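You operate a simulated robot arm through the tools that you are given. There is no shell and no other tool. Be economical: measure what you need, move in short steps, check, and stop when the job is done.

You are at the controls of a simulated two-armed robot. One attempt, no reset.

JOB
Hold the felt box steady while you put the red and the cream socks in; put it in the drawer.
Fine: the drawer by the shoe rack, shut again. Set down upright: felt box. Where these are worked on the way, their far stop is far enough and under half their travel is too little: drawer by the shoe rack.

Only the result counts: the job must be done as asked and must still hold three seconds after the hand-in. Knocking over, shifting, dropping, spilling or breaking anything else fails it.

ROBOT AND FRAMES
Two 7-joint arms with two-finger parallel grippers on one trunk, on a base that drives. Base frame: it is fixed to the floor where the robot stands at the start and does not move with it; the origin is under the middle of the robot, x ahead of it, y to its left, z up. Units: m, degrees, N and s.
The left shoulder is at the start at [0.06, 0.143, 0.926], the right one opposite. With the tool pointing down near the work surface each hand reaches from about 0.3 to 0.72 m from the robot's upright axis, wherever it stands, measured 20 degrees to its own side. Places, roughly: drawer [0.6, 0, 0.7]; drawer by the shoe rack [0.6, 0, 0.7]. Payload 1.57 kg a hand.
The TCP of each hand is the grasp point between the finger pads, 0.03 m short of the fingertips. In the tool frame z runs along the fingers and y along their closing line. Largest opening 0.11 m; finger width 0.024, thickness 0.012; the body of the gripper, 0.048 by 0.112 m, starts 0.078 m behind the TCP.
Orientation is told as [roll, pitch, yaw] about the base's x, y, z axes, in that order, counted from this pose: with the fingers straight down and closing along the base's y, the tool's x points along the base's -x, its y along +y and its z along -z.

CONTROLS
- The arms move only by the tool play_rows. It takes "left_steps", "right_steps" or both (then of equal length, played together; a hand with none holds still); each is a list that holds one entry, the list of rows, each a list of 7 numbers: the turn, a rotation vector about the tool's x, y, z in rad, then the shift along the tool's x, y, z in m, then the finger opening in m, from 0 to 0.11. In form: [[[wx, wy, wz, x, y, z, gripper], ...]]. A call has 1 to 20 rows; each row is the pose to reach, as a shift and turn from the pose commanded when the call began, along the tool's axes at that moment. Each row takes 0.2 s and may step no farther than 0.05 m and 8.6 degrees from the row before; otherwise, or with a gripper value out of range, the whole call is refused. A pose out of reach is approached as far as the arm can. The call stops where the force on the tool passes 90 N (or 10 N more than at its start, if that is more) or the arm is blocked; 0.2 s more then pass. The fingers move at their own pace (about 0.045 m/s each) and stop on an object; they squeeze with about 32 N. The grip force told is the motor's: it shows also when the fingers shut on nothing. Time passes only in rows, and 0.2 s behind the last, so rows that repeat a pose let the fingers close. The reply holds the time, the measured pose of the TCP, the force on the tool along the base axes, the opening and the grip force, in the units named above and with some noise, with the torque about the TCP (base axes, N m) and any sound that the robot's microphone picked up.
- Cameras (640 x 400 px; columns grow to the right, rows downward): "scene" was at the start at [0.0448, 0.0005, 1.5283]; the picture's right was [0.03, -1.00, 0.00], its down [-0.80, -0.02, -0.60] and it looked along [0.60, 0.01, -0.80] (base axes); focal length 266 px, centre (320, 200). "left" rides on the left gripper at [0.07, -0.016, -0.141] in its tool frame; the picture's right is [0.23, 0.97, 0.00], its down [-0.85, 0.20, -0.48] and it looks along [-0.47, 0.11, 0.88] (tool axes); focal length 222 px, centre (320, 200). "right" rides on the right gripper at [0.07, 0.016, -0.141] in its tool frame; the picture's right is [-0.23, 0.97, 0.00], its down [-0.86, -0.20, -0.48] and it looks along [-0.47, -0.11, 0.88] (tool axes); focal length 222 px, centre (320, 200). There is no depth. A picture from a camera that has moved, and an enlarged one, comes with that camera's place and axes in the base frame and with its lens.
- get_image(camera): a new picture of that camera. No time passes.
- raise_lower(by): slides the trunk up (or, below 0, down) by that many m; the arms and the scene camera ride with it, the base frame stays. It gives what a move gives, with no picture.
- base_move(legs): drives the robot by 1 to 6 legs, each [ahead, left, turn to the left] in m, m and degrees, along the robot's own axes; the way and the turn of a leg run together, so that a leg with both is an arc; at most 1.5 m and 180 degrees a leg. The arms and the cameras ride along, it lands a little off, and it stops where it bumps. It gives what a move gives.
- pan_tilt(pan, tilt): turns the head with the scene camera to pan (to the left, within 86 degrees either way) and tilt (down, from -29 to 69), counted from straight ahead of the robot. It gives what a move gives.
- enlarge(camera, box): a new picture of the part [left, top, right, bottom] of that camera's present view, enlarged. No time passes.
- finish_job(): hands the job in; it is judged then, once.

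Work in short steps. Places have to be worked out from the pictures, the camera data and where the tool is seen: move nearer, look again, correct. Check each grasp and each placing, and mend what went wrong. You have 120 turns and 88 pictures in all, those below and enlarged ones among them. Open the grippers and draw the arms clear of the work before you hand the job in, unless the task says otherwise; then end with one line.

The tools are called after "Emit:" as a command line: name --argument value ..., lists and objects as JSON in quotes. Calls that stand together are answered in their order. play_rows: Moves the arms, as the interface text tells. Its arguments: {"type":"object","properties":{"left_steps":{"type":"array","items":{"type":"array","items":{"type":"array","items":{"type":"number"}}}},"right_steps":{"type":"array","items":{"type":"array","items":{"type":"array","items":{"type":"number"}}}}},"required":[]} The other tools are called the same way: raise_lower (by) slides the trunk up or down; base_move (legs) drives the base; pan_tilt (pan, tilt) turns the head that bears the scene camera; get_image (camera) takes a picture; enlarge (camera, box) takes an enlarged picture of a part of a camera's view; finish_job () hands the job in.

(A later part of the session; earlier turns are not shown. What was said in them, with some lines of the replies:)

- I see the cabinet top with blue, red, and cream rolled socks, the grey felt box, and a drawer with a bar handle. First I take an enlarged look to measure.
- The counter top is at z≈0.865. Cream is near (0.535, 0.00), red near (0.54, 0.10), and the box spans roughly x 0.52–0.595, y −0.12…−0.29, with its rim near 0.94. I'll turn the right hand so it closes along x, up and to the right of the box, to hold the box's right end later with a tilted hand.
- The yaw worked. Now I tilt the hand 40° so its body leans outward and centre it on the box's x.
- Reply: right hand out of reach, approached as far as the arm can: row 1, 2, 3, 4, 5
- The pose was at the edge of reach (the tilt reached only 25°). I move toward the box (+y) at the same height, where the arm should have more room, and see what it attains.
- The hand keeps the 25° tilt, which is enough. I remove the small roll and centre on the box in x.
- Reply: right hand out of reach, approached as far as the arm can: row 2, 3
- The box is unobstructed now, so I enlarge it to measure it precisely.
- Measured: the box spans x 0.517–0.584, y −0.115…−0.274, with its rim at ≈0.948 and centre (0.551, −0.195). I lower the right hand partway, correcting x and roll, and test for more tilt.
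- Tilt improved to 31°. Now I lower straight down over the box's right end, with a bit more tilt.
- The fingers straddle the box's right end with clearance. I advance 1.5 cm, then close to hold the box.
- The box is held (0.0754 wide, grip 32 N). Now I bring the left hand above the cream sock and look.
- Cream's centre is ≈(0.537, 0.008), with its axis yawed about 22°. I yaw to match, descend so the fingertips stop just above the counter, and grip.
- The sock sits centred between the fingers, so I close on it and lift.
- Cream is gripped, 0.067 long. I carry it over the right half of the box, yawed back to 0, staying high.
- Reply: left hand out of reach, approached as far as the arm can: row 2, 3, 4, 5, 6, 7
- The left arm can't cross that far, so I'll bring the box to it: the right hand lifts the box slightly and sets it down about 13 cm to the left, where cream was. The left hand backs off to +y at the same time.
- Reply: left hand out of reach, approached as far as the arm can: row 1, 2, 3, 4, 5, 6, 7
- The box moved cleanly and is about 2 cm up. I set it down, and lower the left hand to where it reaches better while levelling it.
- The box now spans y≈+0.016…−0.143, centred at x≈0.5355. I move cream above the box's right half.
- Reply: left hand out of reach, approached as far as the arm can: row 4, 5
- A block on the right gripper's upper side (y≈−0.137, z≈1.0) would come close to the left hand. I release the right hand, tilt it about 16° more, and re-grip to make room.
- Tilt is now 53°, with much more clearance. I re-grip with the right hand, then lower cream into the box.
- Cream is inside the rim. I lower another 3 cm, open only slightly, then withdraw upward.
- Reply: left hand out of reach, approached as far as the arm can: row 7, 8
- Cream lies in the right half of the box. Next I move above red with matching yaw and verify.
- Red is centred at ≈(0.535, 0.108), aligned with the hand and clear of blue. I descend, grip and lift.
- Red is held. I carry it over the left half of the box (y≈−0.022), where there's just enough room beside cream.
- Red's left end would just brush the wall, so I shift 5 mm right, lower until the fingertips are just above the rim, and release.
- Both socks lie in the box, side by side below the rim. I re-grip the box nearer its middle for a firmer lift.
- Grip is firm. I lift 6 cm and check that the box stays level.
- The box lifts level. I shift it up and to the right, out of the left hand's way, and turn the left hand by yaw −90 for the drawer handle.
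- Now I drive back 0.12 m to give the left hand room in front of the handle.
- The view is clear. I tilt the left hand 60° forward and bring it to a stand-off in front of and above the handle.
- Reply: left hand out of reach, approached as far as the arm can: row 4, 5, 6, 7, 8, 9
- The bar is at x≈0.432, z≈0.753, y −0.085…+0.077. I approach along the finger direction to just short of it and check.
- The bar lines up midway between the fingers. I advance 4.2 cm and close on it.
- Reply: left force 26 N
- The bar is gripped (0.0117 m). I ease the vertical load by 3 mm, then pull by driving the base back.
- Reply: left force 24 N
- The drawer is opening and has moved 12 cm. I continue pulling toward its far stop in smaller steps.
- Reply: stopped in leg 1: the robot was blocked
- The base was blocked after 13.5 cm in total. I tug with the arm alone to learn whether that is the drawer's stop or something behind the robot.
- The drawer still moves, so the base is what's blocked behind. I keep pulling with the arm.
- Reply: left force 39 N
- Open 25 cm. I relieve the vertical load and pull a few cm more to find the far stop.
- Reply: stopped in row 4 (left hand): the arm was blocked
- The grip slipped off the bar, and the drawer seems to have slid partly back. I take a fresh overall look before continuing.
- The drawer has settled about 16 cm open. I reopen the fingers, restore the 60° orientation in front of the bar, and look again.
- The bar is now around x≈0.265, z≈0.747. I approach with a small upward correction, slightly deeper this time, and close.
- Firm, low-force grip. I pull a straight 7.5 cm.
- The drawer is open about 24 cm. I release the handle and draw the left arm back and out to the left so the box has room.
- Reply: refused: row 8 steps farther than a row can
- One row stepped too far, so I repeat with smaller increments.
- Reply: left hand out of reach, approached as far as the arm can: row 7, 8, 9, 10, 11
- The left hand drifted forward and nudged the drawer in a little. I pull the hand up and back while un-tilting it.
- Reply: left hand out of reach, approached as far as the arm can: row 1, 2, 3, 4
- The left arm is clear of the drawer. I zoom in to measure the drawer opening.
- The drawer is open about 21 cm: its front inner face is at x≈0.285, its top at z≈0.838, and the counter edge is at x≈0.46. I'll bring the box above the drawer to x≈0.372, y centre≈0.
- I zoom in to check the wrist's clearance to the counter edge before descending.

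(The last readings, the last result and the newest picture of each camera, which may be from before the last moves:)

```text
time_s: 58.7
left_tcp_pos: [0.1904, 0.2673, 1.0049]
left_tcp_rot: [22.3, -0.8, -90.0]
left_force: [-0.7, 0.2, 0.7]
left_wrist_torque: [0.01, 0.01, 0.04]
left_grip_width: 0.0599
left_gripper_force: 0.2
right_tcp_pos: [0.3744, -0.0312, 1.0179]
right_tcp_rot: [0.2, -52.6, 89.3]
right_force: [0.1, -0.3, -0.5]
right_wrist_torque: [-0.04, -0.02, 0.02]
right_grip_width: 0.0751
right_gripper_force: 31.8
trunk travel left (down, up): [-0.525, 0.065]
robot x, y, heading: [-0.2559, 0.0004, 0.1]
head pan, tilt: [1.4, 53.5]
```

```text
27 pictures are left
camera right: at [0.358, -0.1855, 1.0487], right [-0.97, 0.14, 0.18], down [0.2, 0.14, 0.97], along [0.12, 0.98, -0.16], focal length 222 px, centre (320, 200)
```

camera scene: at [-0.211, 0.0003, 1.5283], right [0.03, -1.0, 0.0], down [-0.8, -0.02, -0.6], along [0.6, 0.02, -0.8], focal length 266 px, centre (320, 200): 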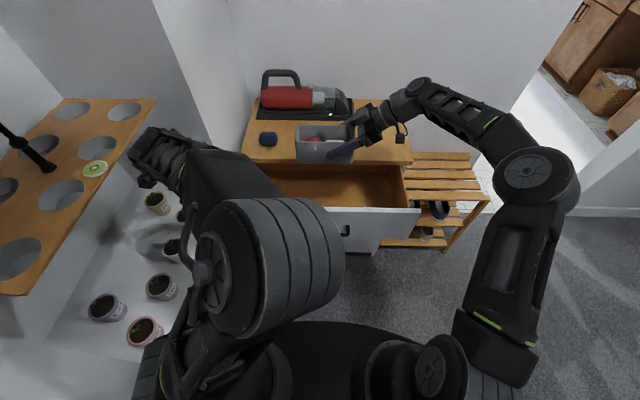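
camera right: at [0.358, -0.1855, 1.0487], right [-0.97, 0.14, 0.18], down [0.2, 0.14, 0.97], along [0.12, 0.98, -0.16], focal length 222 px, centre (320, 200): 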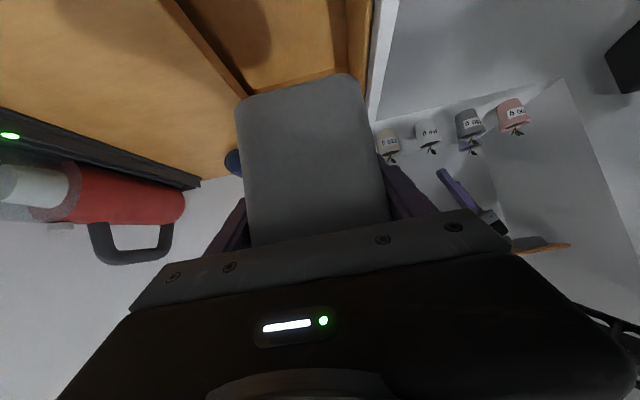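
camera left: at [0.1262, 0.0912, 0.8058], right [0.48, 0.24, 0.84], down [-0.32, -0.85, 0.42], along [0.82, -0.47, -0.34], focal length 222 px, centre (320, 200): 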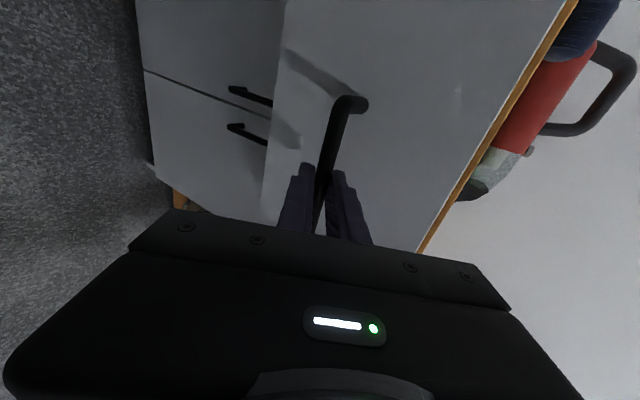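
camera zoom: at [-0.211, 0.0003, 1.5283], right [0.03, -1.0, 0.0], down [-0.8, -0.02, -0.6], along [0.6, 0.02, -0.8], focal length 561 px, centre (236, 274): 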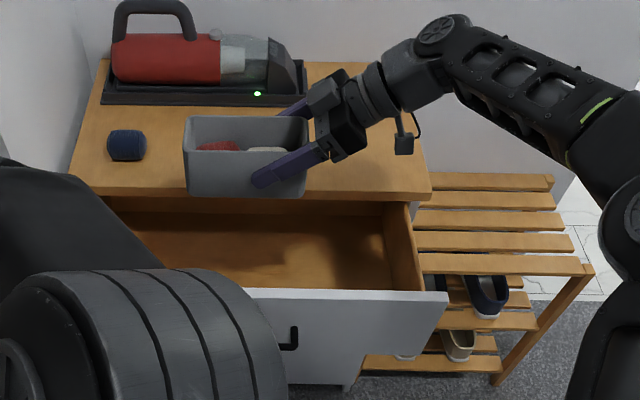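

The wrist sits on the hand axis (x≤0.43), clear of the counter edge. I lower in stages, starting with 16 cm.

Emit:
play_rows --right_steps '[[[0, 0, 0, 0.0318, 0, 0.0243, 0.05], [0, 0, 0, 0.0635, 0, 0.0486, 0.05], [0, 0, 0, 0.0953, 0, 0.0728, 0.05], [0, 0, 0, 0.127, 0, 0.0971, 0.05], [0, 0, 0, 0.127, 0, 0.0971, 0.05]]]'

Emit:
enlarge --camera "scene" --box '[240, 110, 480, 260]'

Emit:
get_image --camera "right"

```text
time_s: 59.9
left_tcp_pos: [0.1903, 0.2676, 1.0051]
left_tcp_rot: [22.2, -0.8, -90.0]
left_force: [0.2, -0.2, 1.1]
left_wrist_torque: [0.0, 0.0, -0.02]
left_grip_width: 0.0599
left_gripper_force: 0.1
right_tcp_pos: [0.3736, -0.0329, 0.859]
right_tcp_rot: [0.2, -52.5, 89.5]
right_force: [0.4, -1.0, -1.4]
right_wrist_torque: [-0.08, 0.01, -0.03]
right_grip_width: 0.0754
right_gripper_force: 32.0
trunk travel left (down, up): [-0.525, 0.065]
robot x, y, heading: [-0.2566, 0.0032, 0.1]
head pan, tilt: [1.4, 53.5]
```

```text
2.67 times, centred on (360, 185) of scene
camera zoom: at [-0.211, 0.0008, 1.5283], right [0.03, -1.0, 0.0], down [-0.8, -0.02, -0.6], along [0.6, 0.01, -0.8], focal length 710 px, centre (213, 240)
```

zoom: 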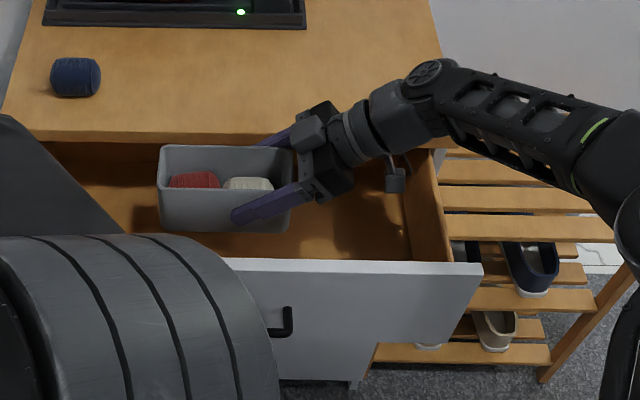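

```text
25 pictures are left
camera right: at [0.3576, -0.1859, 0.8884], right [-0.97, 0.14, 0.18], down [0.2, 0.14, 0.97], along [0.12, 0.98, -0.16], focal length 222 px, centre (320, 200)
```

right: 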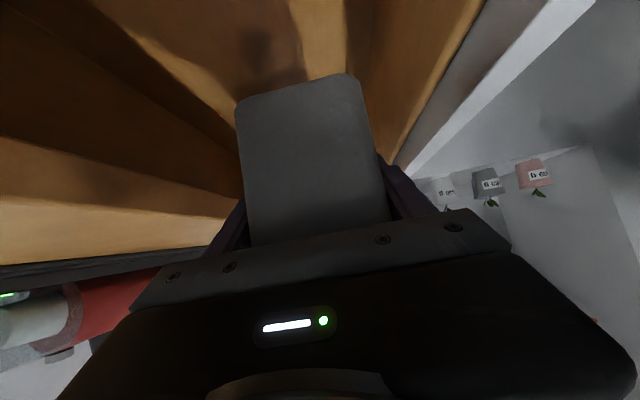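

Clearances look fine on all sides. I continue down 7.5 cm.

Emit:
play_rows --right_steps '[[[0, 0, 0, 0.0198, 0, 0.0152, 0.05], [0, 0, 0, 0.0397, 0, 0.0304, 0.05], [0, 0, 0, 0.0596, 0, 0.0455, 0.05], [0, 0, 0, 0.0596, 0, 0.0455, 0.05]]]'

Emit:
enlarge --camera "scene" --box '[240, 110, 480, 260]'

Emit:
get_image --camera "right"

```text
time_s: 60.9
left_tcp_pos: [0.1894, 0.2668, 1.0042]
left_tcp_rot: [22.2, -0.9, -89.9]
left_force: [0.3, 1.2, -0.5]
left_wrist_torque: [-0.02, 0.01, -0.03]
left_grip_width: 0.0601
left_gripper_force: 0.1
right_tcp_pos: [0.3735, -0.0334, 0.7823]
right_tcp_rot: [0.2, -52.5, 89.5]
right_force: [0.2, 0.0, -2.4]
right_wrist_torque: [-0.07, 0.0, -0.01]
right_grip_width: 0.075
right_gripper_force: 32.2
trunk travel left (down, up): [-0.525, 0.065]
robot x, y, heading: [-0.2554, -0.003, 0.0]
head pan, tilt: [1.4, 53.5]
```

```text
2.67 times, centred on (360, 185) of scene
camera zoom: at [-0.2109, 0.0008, 1.5283], right [0.03, -1.0, 0.0], down [-0.8, -0.02, -0.6], along [0.6, 0.01, -0.8], focal length 710 px, centre (213, 240)
```

zoom: 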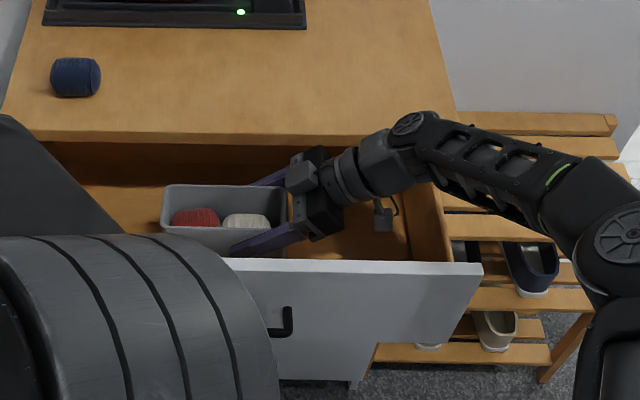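

```text
23 pictures are left
camera right: at [0.3573, -0.1861, 0.8135], right [-0.97, 0.14, 0.18], down [0.2, 0.14, 0.97], along [0.12, 0.98, -0.16], focal length 222 px, centre (320, 200)
```

right: 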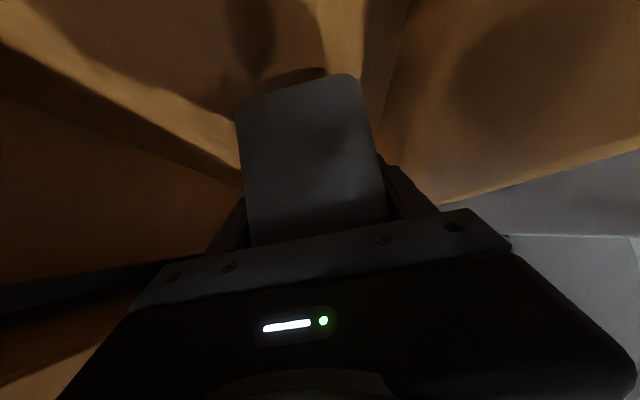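

Nearly down. I creep lower, watching the force.

Emit:
play_rows --right_steps '[[[0, 0, 0, 0.0079, 0, 0.0061, 0.05], [0, 0, 0, 0.0159, 0, 0.0121, 0.05], [0, 0, 0, 0.0199, 0, 0.0152, 0.05], [0, 0, 0, 0.0199, 0, 0.0152, 0.05]]]'

```text
time_s: 61.9
left_tcp_pos: [0.1904, 0.2672, 1.0034]
left_tcp_rot: [22.2, -0.8, -89.9]
left_force: [1.1, 0.4, 0.1]
left_wrist_torque: [-0.02, 0.03, 0.02]
left_grip_width: 0.0599
left_gripper_force: 0.1
right_tcp_pos: [0.3728, -0.0328, 0.7592]
right_tcp_rot: [0.2, -52.6, 89.4]
right_force: [0.1, 0.6, -1.5]
right_wrist_torque: [-0.03, -0.03, 0.02]
right_grip_width: 0.075
right_gripper_force: 32.4
trunk travel left (down, up): [-0.525, 0.065]
robot x, y, heading: [-0.2578, -0.0018, 0.3]
head pan, tilt: [1.4, 53.5]
```

Emit:
play_rows --right_steps '[[[0, 0, 0, 0.0048, 0, 0.0036, 0.05], [0, 0, 0, 0.0087, 0, 0.0067, 0.05], [0, 0, 0, 0.0087, 0, 0.0067, 0.05]]]'

Emit:
get_image --camera "right"

```text
time_s: 62.7
left_tcp_pos: [0.1903, 0.2676, 1.0045]
left_tcp_rot: [22.1, -0.7, -90.0]
left_force: [1.1, 0.0, 0.0]
left_wrist_torque: [0.02, -0.01, -0.02]
left_grip_width: 0.0599
left_gripper_force: 0.0
right_tcp_pos: [0.3737, -0.0331, 0.7472]
right_tcp_rot: [0.2, -52.5, 89.4]
right_force: [0.2, 0.0, -1.4]
right_wrist_torque: [-0.08, 0.0, -0.03]
right_grip_width: 0.0752
right_gripper_force: 32.7
trunk travel left (down, up): [-0.525, 0.065]
robot x, y, heading: [-0.2574, -0.0003, 0.0]
head pan, tilt: [1.4, 53.5]
```

```text
22 pictures are left
camera right: at [0.3568, -0.1854, 0.7778], right [-0.97, 0.14, 0.18], down [0.2, 0.14, 0.97], along [0.12, 0.98, -0.16], focal length 222 px, centre (320, 200)
```

right: 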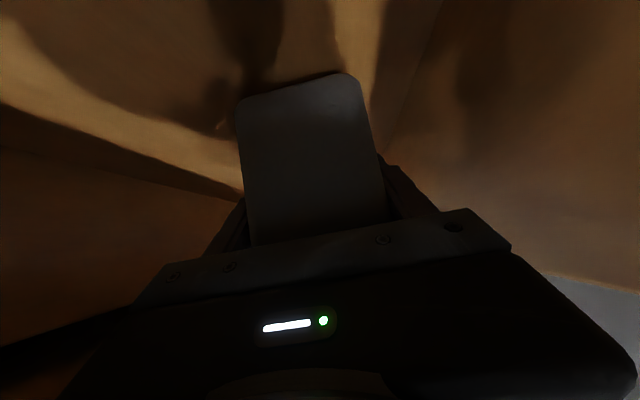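

No contact yet; another centimetre.

Emit:
play_rows --right_steps '[[[0, 0, 0, 0.004, 0, 0.003, 0.05], [0, 0, 0, 0.008, 0, 0.0061, 0.05], [0, 0, 0, 0.008, 0, 0.0061, 0.05]]]'

```text
time_s: 63.5
left_tcp_pos: [0.191, 0.2659, 1.0044]
left_tcp_rot: [22.1, -0.9, -90.0]
left_force: [0.5, -0.8, 0.3]
left_wrist_torque: [-0.04, 0.02, -0.01]
left_grip_width: 0.06
left_gripper_force: 0.1
right_tcp_pos: [0.3722, -0.0323, 0.7366]
right_tcp_rot: [0.3, -52.6, 89.3]
right_force: [1.0, 0.0, -1.3]
right_wrist_torque: [-0.09, 0.0, 0.01]
right_grip_width: 0.0755
right_gripper_force: 31.9
trunk travel left (down, up): [-0.525, 0.065]
robot x, y, heading: [-0.2539, 0.0007, 0.2]
head pan, tilt: [1.4, 53.5]
```

Emit:
play_rows --right_steps '[[[0, 0, 0, 0.004, 0, 0.003, 0.05], [0, 0, 0, 0.0064, 0, 0.0049, 0.05], [0, 0, 0, 0.0064, 0, 0.0049, 0.05]]]'

Emit:
get_image --camera "right"

```text
time_s: 64.3
left_tcp_pos: [0.1893, 0.267, 1.0056]
left_tcp_rot: [22.4, -0.8, -90.2]
left_force: [-0.2, -0.5, 0.6]
left_wrist_torque: [0.02, 0.02, 0.03]
left_grip_width: 0.0601
left_gripper_force: 0.0
right_tcp_pos: [0.3746, -0.0317, 0.7344]
right_tcp_rot: [-0.3, -52.9, 89.7]
right_force: [0.7, -4.8, 34.6]
right_wrist_torque: [0.09, 0.39, 0.03]
right_grip_width: 0.0752
right_gripper_force: 32.2
trunk travel left (down, up): [-0.525, 0.065]
robot x, y, heading: [-0.2565, 0.0001, -0.1]
head pan, tilt: [1.4, 53.5]
```

```text
21 pictures are left
camera right: at [0.3565, -0.1855, 0.764], right [-0.97, 0.15, 0.18], down [0.2, 0.13, 0.97], along [0.12, 0.98, -0.16], focal length 222 px, centre (320, 200)
```

right: 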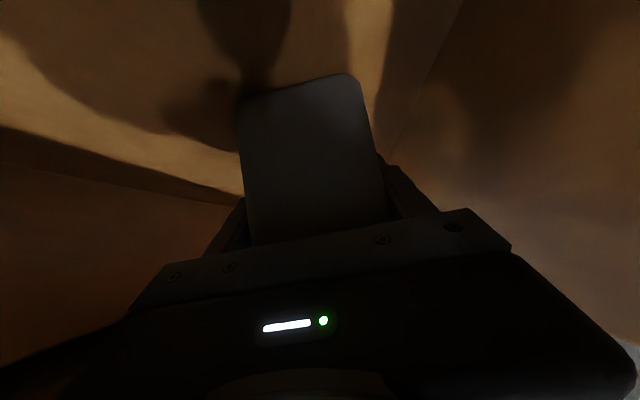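

Floor contact (35 N up at TCP 0.7345). I ease up 3 mm, open, and withdraw straight up.

Emit:
play_rows --right_steps '[[[0, 0, 0, -0.0026, 0, -0.002, 0.05], [0, 0, 0, -0.0026, 0, -0.002, 0.09], [0, 0, 0, -0.0026, 0, -0.002, 0.1], [0, 0, 0, -0.0026, 0, -0.002, 0.1], [0, 0, 0, -0.0185, 0, -0.0141, 0.1], [0, 0, 0, -0.05, 0, -0.038, 0.1], [0, 0, 0, -0.08, 0, -0.061, 0.1], [0, 0, 0, -0.11, 0, -0.084, 0.1], [0, 0, 0, -0.14, 0, -0.107, 0.1], [0, 0, 0, -0.17, 0, -0.13, 0.1], [0, 0, 0, -0.2, 0, -0.153, 0.1]]]'

Emit:
enlarge --camera "scene" --box '[240, 110, 480, 260]'

```text
time_s: 66.7
left_tcp_pos: [0.1903, 0.2675, 1.0035]
left_tcp_rot: [22.2, -0.9, -90.1]
left_force: [0.5, 0.1, -0.4]
left_wrist_torque: [0.02, -0.02, 0.0]
left_grip_width: 0.0601
left_gripper_force: 0.0
right_tcp_pos: [0.3735, -0.0328, 0.9815]
right_tcp_rot: [0.3, -52.6, 89.4]
right_force: [-0.6, 0.6, -0.1]
right_wrist_torque: [0.01, 0.0, -0.02]
right_grip_width: 0.1
right_gripper_force: 0.0
trunk travel left (down, up): [-0.525, 0.065]
robot x, y, heading: [-0.256, -0.0035, -0.0]
head pan, tilt: [1.4, 53.5]
```

```text
2.67 times, centred on (360, 185) of scene
camera zoom: at [-0.2114, 0.0009, 1.5283], right [0.03, -1.0, 0.0], down [-0.8, -0.02, -0.6], along [0.6, 0.01, -0.8], focal length 710 px, centre (213, 240)
```

zoom: 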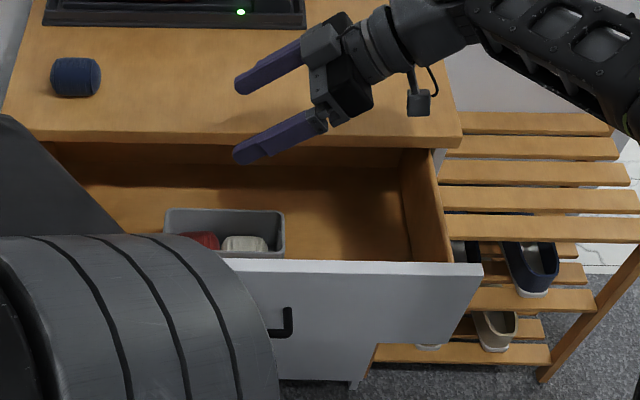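

The box stands upright in the drawer with both socks in it. I move the right hand back aside and straighten the left hand, ready to push the drawer shut via its handle.

Emit:
play_rows --right_steps '[[[0, 0, 0, 0.0, 0.0, -0.02, 0.1], [0, 0, 0, 0.02, 0.01, -0.05, 0.1], [0, 0, 0, 0.045, 0.03, -0.08, 0.1], [0, 0, 0, 0.07, 0.05, -0.105, 0.1], [0, 0, 0, 0.08, 0.07, -0.13, 0.1]]]' --left_steps '[[[0.13, 0, 0, 0, 0, 0, 0.03], [0.26, 0, 0, 0, 0, 0, 0.0], [0.387, 0, 0, 0, 0, 0, 0.0], [0.387, 0, 0, 0, 0, 0, 0.0], [0.387, 0, 0, 0, 0, 0, 0.0]]]'

Emit:
play_rows --left_steps '[[[0, 0, -0.143, 0, 0, 0, 0.0], [0, 0, -0.286, 0, 0, 0, 0.0], [0, 0, -0.429, 0, 0, 0, 0.0], [0, 0, -0.572, 0, 0, 0, 0.0], [0, 0, -0.715, 0, 0, 0, 0.0], [0, 0, -0.858, 0, 0, 0, 0.0], [0, 0, -1.001, 0, 0, 0, 0.0], [0, 0, -1.144, 0, 0, 0, 0.0], [0, 0, -1.287, 0, 0, 0, 0.0], [0, 0, -1.43, 0, 0, 0, 0.0], [0, 0, -1.571, 0, 0, 0, 0.0]]]'

Emit:
get_image --camera "scene"

```text
time_s: 67.9
left_tcp_pos: [0.1892, 0.2678, 1.005]
left_tcp_rot: [0.1, -0.8, -90.0]
left_force: [0.0, 0.0, 0.0]
left_wrist_torque: [0.02, 0.0, -0.01]
left_grip_width: 0.0
left_gripper_force: 21.2
right_tcp_pos: [0.3004, -0.1848, 0.9979]
right_tcp_rot: [0.2, -52.6, 89.5]
right_force: [0.4, 0.2, 0.0]
right_wrist_torque: [0.01, -0.02, -0.05]
right_grip_width: 0.0998
right_gripper_force: 0.1
trunk travel left (down, up): [-0.525, 0.065]
robot x, y, heading: [-0.2597, -0.002, -0.1]
head pan, tilt: [1.4, 53.5]
```

```text
time_s: 70.3
left_tcp_pos: [0.1903, 0.2656, 1.0058]
left_tcp_rot: [-0.9, -0.1, 0.1]
left_force: [-0.3, -0.4, 0.2]
left_wrist_torque: [0.0, -0.01, 0.03]
left_grip_width: 0.0001
left_gripper_force: 21.4
right_tcp_pos: [0.3015, -0.1841, 0.997]
right_tcp_rot: [0.1, -52.7, 89.4]
right_force: [-0.2, 0.4, 0.1]
right_wrist_torque: [-0.01, 0.02, 0.0]
right_grip_width: 0.1
right_gripper_force: 0.1
trunk travel left (down, up): [-0.525, 0.065]
robot x, y, heading: [-0.2526, 0.0007, -0.1]
head pan, tilt: [1.4, 53.5]
```

```text
19 pictures are left
camera scene: at [-0.2109, 0.0007, 1.5283], right [0.03, -1.0, 0.0], down [-0.8, -0.02, -0.6], along [0.6, 0.02, -0.8], focal length 266 px, centre (320, 200)
```

scene: 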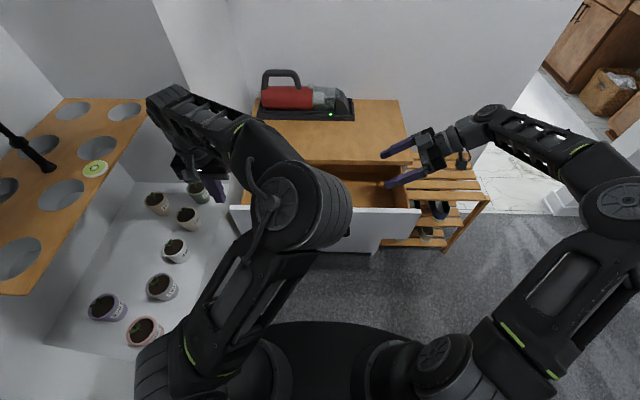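

The left hand is vertical. I bring it in front of the handle (x≈0.16, y≈0) and lower it to bar height.

Emit:
play_rows --left_steps '[[[0, 0, 0, 0.015, -0.03, 0, 0.0], [0, 0, 0, 0.03, -0.07, 0.01, 0.0], [0, 0, 0, 0.03, -0.11, 0.03, 0.0], [0, 0, 0, 0.03, -0.15, 0.05, 0.0], [0, 0, 0, 0.03, -0.19, 0.07, 0.0], [0, 0, 0, 0.03, -0.225, 0.09, 0.0], [0, 0, 0, 0.03, -0.26, 0.11, 0.0], [0, 0, 0, 0.03, -0.26, 0.15, 0.0], [0, 0, 0, 0.03, -0.26, 0.19, 0.0], [0, 0, 0, 0.03, -0.26, 0.23, 0.0], [0, 0, 0, 0.03, -0.26, 0.25, 0.0], [0, 0, 0, 0.03, -0.26, 0.25, 0.0]]]'

Emit:
get_image --camera "scene"

Emit:
get_image --camera "left"

```text
time_s: 72.9
left_tcp_pos: [0.1606, 0.0032, 0.7574]
left_tcp_rot: [-0.9, -0.1, 0.1]
left_force: [-0.5, 0.3, -0.1]
left_wrist_torque: [-0.03, -0.02, -0.03]
left_grip_width: 0.0
left_gripper_force: 21.4
right_tcp_pos: [0.303, -0.1844, 0.9986]
right_tcp_rot: [0.2, -52.6, 89.4]
right_force: [0.0, -0.3, 0.5]
right_wrist_torque: [0.02, 0.03, -0.02]
right_grip_width: 0.0998
right_gripper_force: 0.1
trunk travel left (down, up): [-0.525, 0.065]
robot x, y, heading: [-0.259, -0.0008, 0.2]
head pan, tilt: [1.4, 53.5]
```

```text
18 pictures are left
camera scene: at [-0.211, 0.0006, 1.5283], right [0.03, -1.0, 0.0], down [-0.8, -0.02, -0.6], along [0.6, 0.02, -0.8], focal length 266 px, centre (320, 200)
```

scene: 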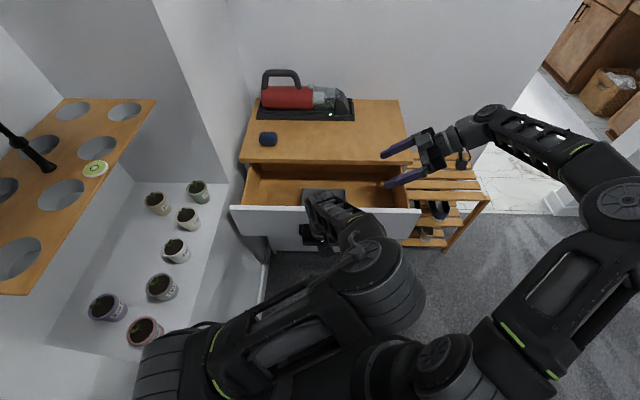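

```text
17 pictures are left
camera left: at [0.0907, -0.0103, 0.8991], right [-0.23, 0.97, -0.01], down [0.85, 0.21, 0.48], along [0.47, 0.1, -0.88], focal length 222 px, centre (320, 200)
```

left: 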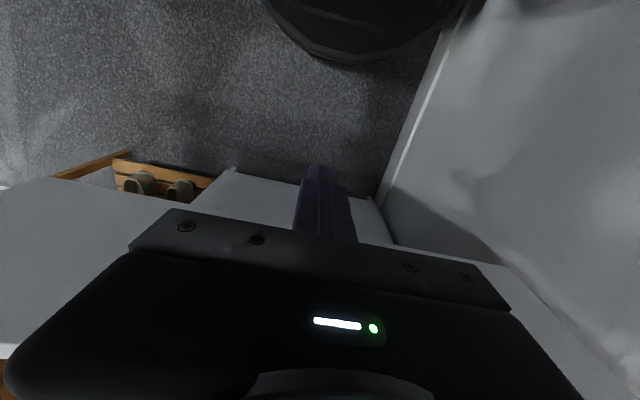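

The closed fingers are in front of the bar at the right height. I push slowly forward 20 cm.

Emit:
play_rows --left_steps '[[[0, 0, 0, -0.015, 0, 0, 0.0], [0, 0, 0, -0.03, 0, 0, 0.0], [0, 0, 0, -0.04, 0, 0, 0.0], [0, 0, 0, -0.05, 0, 0, 0.0], [0, 0, 0, -0.06, 0, 0, 0.0], [0, 0, 0, -0.072, 0, 0, 0.0], [0, 0, 0, -0.084, 0, 0, 0.0], [0, 0, 0, -0.096, 0, 0, 0.0], [0, 0, 0, -0.108, 0, 0, 0.0], [0, 0, 0, -0.12, 0, 0, 0.0], [0, 0, 0, -0.132, 0, 0, 0.0], [0, 0, 0, -0.144, 0, 0, 0.0], [0, 0, 0, -0.156, 0, 0, 0.0], [0, 0, 0, -0.168, 0, 0, 0.0], [0, 0, 0, -0.18, 0, 0, 0.0], [0, 0, 0, -0.19, 0, 0, 0.0], [0, 0, 0, -0.2, 0, 0, 0.0]]]'

Emit:
get_image --camera "scene"

```text
time_s: 76.5
left_tcp_pos: [0.3597, 0.0041, 0.7585]
left_tcp_rot: [-0.8, -0.2, 0.0]
left_force: [-0.3, -0.3, 0.1]
left_wrist_torque: [-0.01, 0.01, -0.01]
left_grip_width: 0.0
left_gripper_force: 21.2
right_tcp_pos: [0.3015, -0.1845, 0.998]
right_tcp_rot: [0.2, -52.6, 89.4]
right_force: [0.7, 0.1, 0.4]
right_wrist_torque: [-0.02, 0.01, -0.02]
right_grip_width: 0.1001
right_gripper_force: 0.1
trunk travel left (down, up): [-0.525, 0.065]
robot x, y, heading: [-0.252, 0.0017, -0.1]
head pan, tilt: [1.4, 53.5]
```

```text
16 pictures are left
camera scene: at [-0.2108, 0.0007, 1.5283], right [0.03, -1.0, 0.0], down [-0.8, -0.02, -0.6], along [0.6, 0.02, -0.8], focal length 266 px, centre (320, 200)
```

scene: 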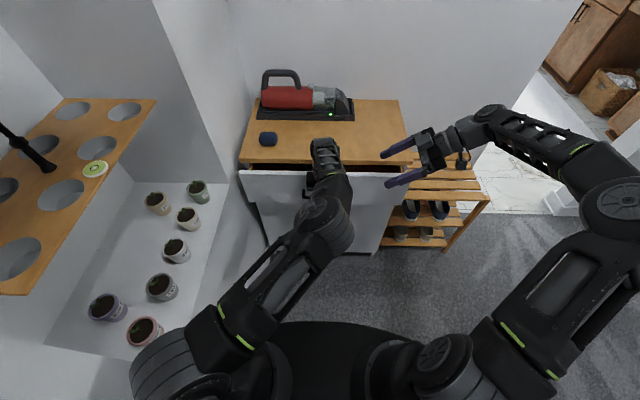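

The drawer is mostly closed. I push the rest gently and watch the force.

Emit:
play_rows --left_steps '[[[0, 0, 0, -0.01, 0, 0, 0.0], [0, 0, 0, -0.02, 0, 0, 0.0], [0, 0, 0, -0.03, 0, 0, 0.0], [0, 0, 0, -0.04, 0, 0, 0.0], [0, 0, 0, -0.048, 0, 0, 0.0], [0, 0, 0, -0.052, 0, 0, 0.0], [0, 0, 0, -0.052, 0, 0, 0.0]]]'

Emit:
enlarge --camera "scene" --box '[220, 120, 440, 260]'

```text
time_s: 78.1
left_tcp_pos: [0.3885, 0.0175, 0.762]
left_tcp_rot: [-1.0, -0.2, 0.0]
left_force: [-0.6, -0.2, -0.4]
left_wrist_torque: [0.0, 0.01, -0.03]
left_grip_width: 0.0001
left_gripper_force: 21.7
left hand out of reach, approached as far as the arm can: row 2, 3, 4, 5, 6, 7
right_tcp_pos: [0.3025, -0.1836, 0.9986]
right_tcp_rot: [0.3, -52.6, 89.3]
right_force: [-0.4, -0.7, 0.1]
right_wrist_torque: [-0.04, 0.03, 0.0]
right_grip_width: 0.1
right_gripper_force: 0.1
trunk travel left (down, up): [-0.525, 0.065]
robot x, y, heading: [-0.2559, -0.0013, -0.3]
head pan, tilt: [1.4, 53.5]
```

```text
2.86 times, centred on (330, 190) of scene
camera zoom: at [-0.2109, 0.0006, 1.5283], right [0.03, -1.0, 0.0], down [-0.8, -0.02, -0.6], along [0.6, 0.02, -0.8], focal length 761 px, centre (291, 229)
```

zoom: 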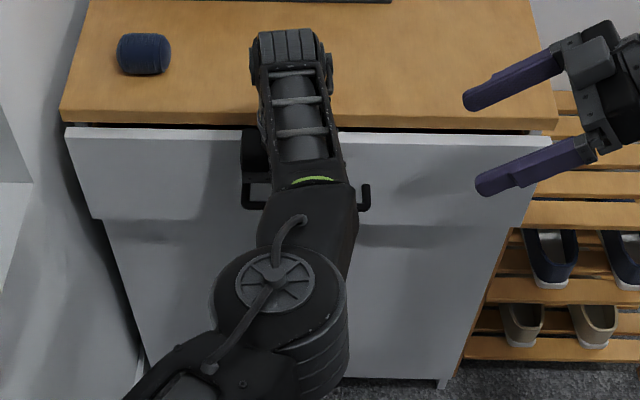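

The arm is at its reach limit with about 2.5 cm left. I finish by driving the base forward slightly.

Emit:
base_move --legs '[[0.022, 0, 0]]'

Emit:
enlarge --camera "scene" --box '[220, 120, 440, 260]'

```text
time_s: 78.9
left_tcp_pos: [0.4106, 0.0174, 0.7604]
left_tcp_rot: [-1.0, -0.1, -0.2]
left_force: [0.8, -0.6, -0.3]
left_wrist_torque: [-0.01, 0.04, -0.02]
left_grip_width: 0.0
left_gripper_force: 21.4
right_tcp_pos: [0.325, -0.1836, 0.9984]
right_tcp_rot: [0.5, -52.6, 89.2]
right_force: [-0.4, 0.7, -0.6]
right_wrist_torque: [0.02, 0.0, 0.07]
right_grip_width: 0.0999
right_gripper_force: 0.1
trunk travel left (down, up): [-0.525, 0.065]
robot x, y, heading: [-0.2356, 0.0006, -0.3]
head pan, tilt: [1.4, 53.5]
```

```text
2.86 times, centred on (330, 190) of scene
camera zoom: at [-0.1873, 0.0005, 1.5282], right [0.03, -1.0, 0.0], down [-0.8, -0.02, -0.59], along [0.59, 0.02, -0.8], focal length 761 px, centre (291, 229)
```

zoom: 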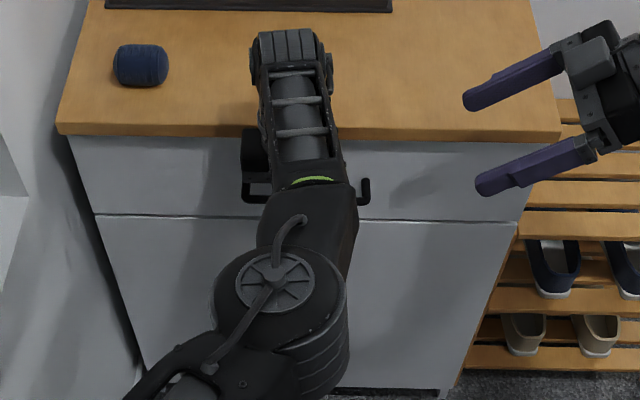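

Looks nearly flush but there's no contact force yet. I nudge a little further to seat it.

Emit:
base_move --legs '[[0.008, 0, 0]]'

```text
time_s: 79.6
left_tcp_pos: [0.4163, 0.0172, 0.7612]
left_tcp_rot: [-0.9, -0.2, -0.2]
left_force: [-11.7, -0.7, -0.9]
left_wrist_torque: [-0.03, -0.92, 0.22]
left_grip_width: 0.0002
left_gripper_force: 21.5
right_tcp_pos: [0.3319, -0.1841, 0.9988]
right_tcp_rot: [0.1, -52.5, 89.4]
right_force: [-0.3, -0.3, 0.2]
right_wrist_torque: [-0.02, 0.0, 0.01]
right_grip_width: 0.0998
right_gripper_force: 0.1
trunk travel left (down, up): [-0.525, 0.065]
robot x, y, heading: [-0.2245, -0.0008, -0.3]
head pan, tilt: [1.4, 53.5]
```

The stop is reached (12 N back). One tiny push to seat it fully, then I back the hand off.

Emit:
base_move --legs '[[0.005, 0, 0]]'

Emit:
base_move --legs '[[-0.03, 0, 0]]'

Emit:
play_rows --left_steps '[[[0, 0, 0, 0.03, 0, 0, 0.0], [0, 0, 0, 0.06, 0, 0, 0.02], [0, 0, 0, 0.1, 0, 0, 0.04], [0, 0, 0, 0.13, 0.0, -0.03, 0.06], [0, 0, 0, 0.15, 0.0, -0.07, 0.06], [0, 0, 0, 0.15, 0.03, -0.11, 0.06], [0, 0, 0, 0.15, 0.07, -0.13, 0.06], [0, 0, 0, 0.15, 0.11, -0.15, 0.06], [0, 0, 0, 0.15, 0.15, -0.17, 0.06], [0, 0, 0, 0.15, 0.19, -0.18, 0.06]]]'

Emit:
get_image --camera "scene"

```text
time_s: 80.5
left_tcp_pos: [0.415, 0.0164, 0.7612]
left_tcp_rot: [-1.0, 0.6, 0.0]
left_force: [-14.1, 1.1, 8.2]
left_wrist_torque: [-0.02, -1.79, 0.29]
left_grip_width: 0.0002
left_gripper_force: 21.3
right_tcp_pos: [0.3341, -0.183, 0.9988]
right_tcp_rot: [0.0, -52.5, 89.8]
right_force: [-0.2, 0.0, -0.6]
right_wrist_torque: [0.0, -0.02, 0.02]
right_grip_width: 0.1001
right_gripper_force: 0.2
trunk travel left (down, up): [-0.525, 0.065]
robot x, y, heading: [-0.2189, 0.0013, 0.0]
head pan, tilt: [1.4, 53.5]
stopped in leg 1: the robot was blocked; the commanded pose is now the measured one
```

```text
time_s: 81.3
left_tcp_pos: [0.3857, 0.0166, 0.7603]
left_tcp_rot: [-1.0, 0.5, -0.1]
left_force: [-0.3, -0.4, 0.6]
left_wrist_torque: [-0.03, -0.01, -0.01]
left_grip_width: 0.0002
left_gripper_force: 21.8
right_tcp_pos: [0.3051, -0.1834, 0.9988]
right_tcp_rot: [0.0, -52.6, 89.6]
right_force: [-0.4, 0.2, 0.4]
right_wrist_torque: [-0.05, -0.04, -0.06]
right_grip_width: 0.1
right_gripper_force: 0.0
trunk travel left (down, up): [-0.525, 0.065]
robot x, y, heading: [-0.2511, 0.0021, -0.1]
head pan, tilt: [1.4, 53.5]
```

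```text
time_s: 83.5
left_tcp_pos: [0.2395, 0.2106, 0.9383]
left_tcp_rot: [-1.0, 0.7, -0.2]
left_force: [0.0, 0.1, -0.2]
left_wrist_torque: [-0.03, -0.03, 0.02]
left_grip_width: 0.0598
left_gripper_force: 0.1
right_tcp_pos: [0.3046, -0.1832, 0.9978]
right_tcp_rot: [0.1, -52.6, 89.4]
right_force: [0.3, -0.2, 0.2]
right_wrist_torque: [-0.02, 0.01, 0.05]
right_grip_width: 0.1001
right_gripper_force: 0.1
trunk travel left (down, up): [-0.525, 0.065]
robot x, y, heading: [-0.2496, 0.0, -0.2]
head pan, tilt: [1.4, 53.5]
```

```text
13 pictures are left
camera scene: at [-0.2073, 0.0014, 1.5283], right [0.03, -1.0, 0.0], down [-0.8, -0.02, -0.6], along [0.59, 0.01, -0.8], focal length 266 px, centre (320, 200)
```

scene: 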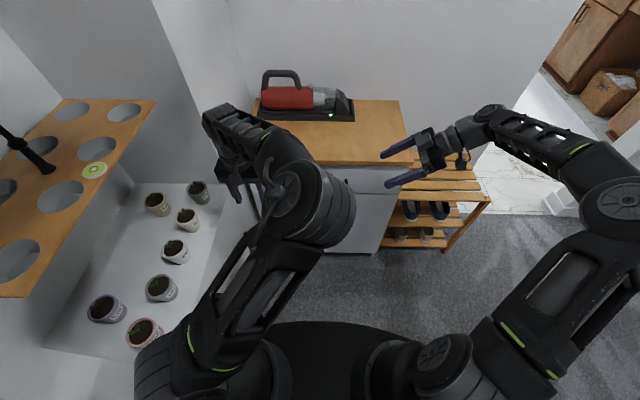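

Both arms are clear. A last zoom checks the drawer's seam.

Emit:
enlarge --camera "scene" --box '[320, 140, 440, 215]'

Emit:
get_image --camera "left"

```text
5.33 times, centred on (380, 178) of scene
camera zoom: at [-0.2073, 0.0014, 1.5283], right [0.03, -1.0, 0.0], down [-0.8, -0.02, -0.6], along [0.59, 0.01, -0.8], focal length 1421 px, centre (0, 320)
```

zoom: 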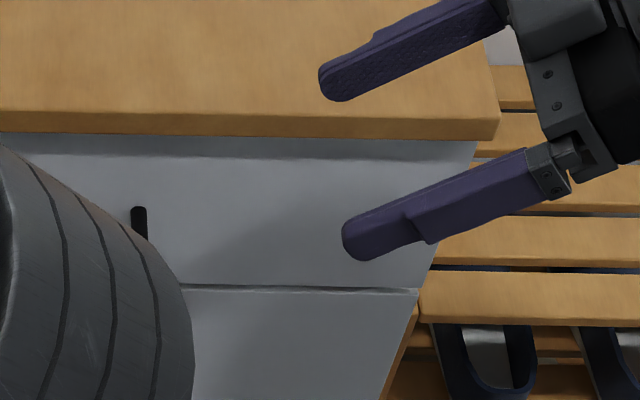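

```text
11 pictures are left
camera left: at [0.1717, 0.1972, 1.0799], right [-0.22, 0.97, -0.01], down [0.86, 0.21, 0.47], along [0.46, 0.09, -0.89], focal length 222 px, centre (320, 200)
```

left: 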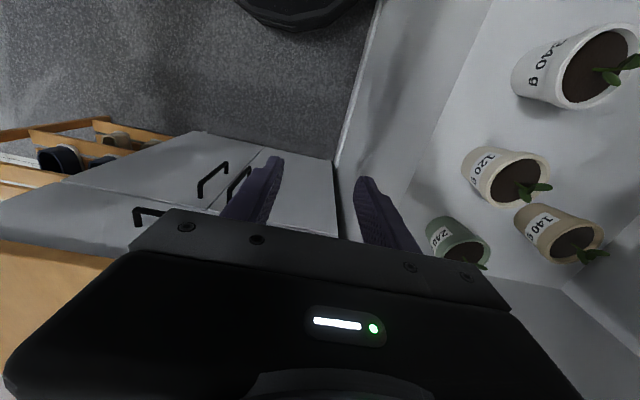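

The drawer is flush with the doors, the box was left upright inside with both socks, the blue sock was last seen in its place, and both arms are clear with open grippers. I hand in.

Emit:
finish_job

```text
The job is handed in.
```

I held the felt box steady with the right hand, put the cream and red socks in it, set it upright in the drawer by the shoe rack and shut the drawer; the job is handed in.
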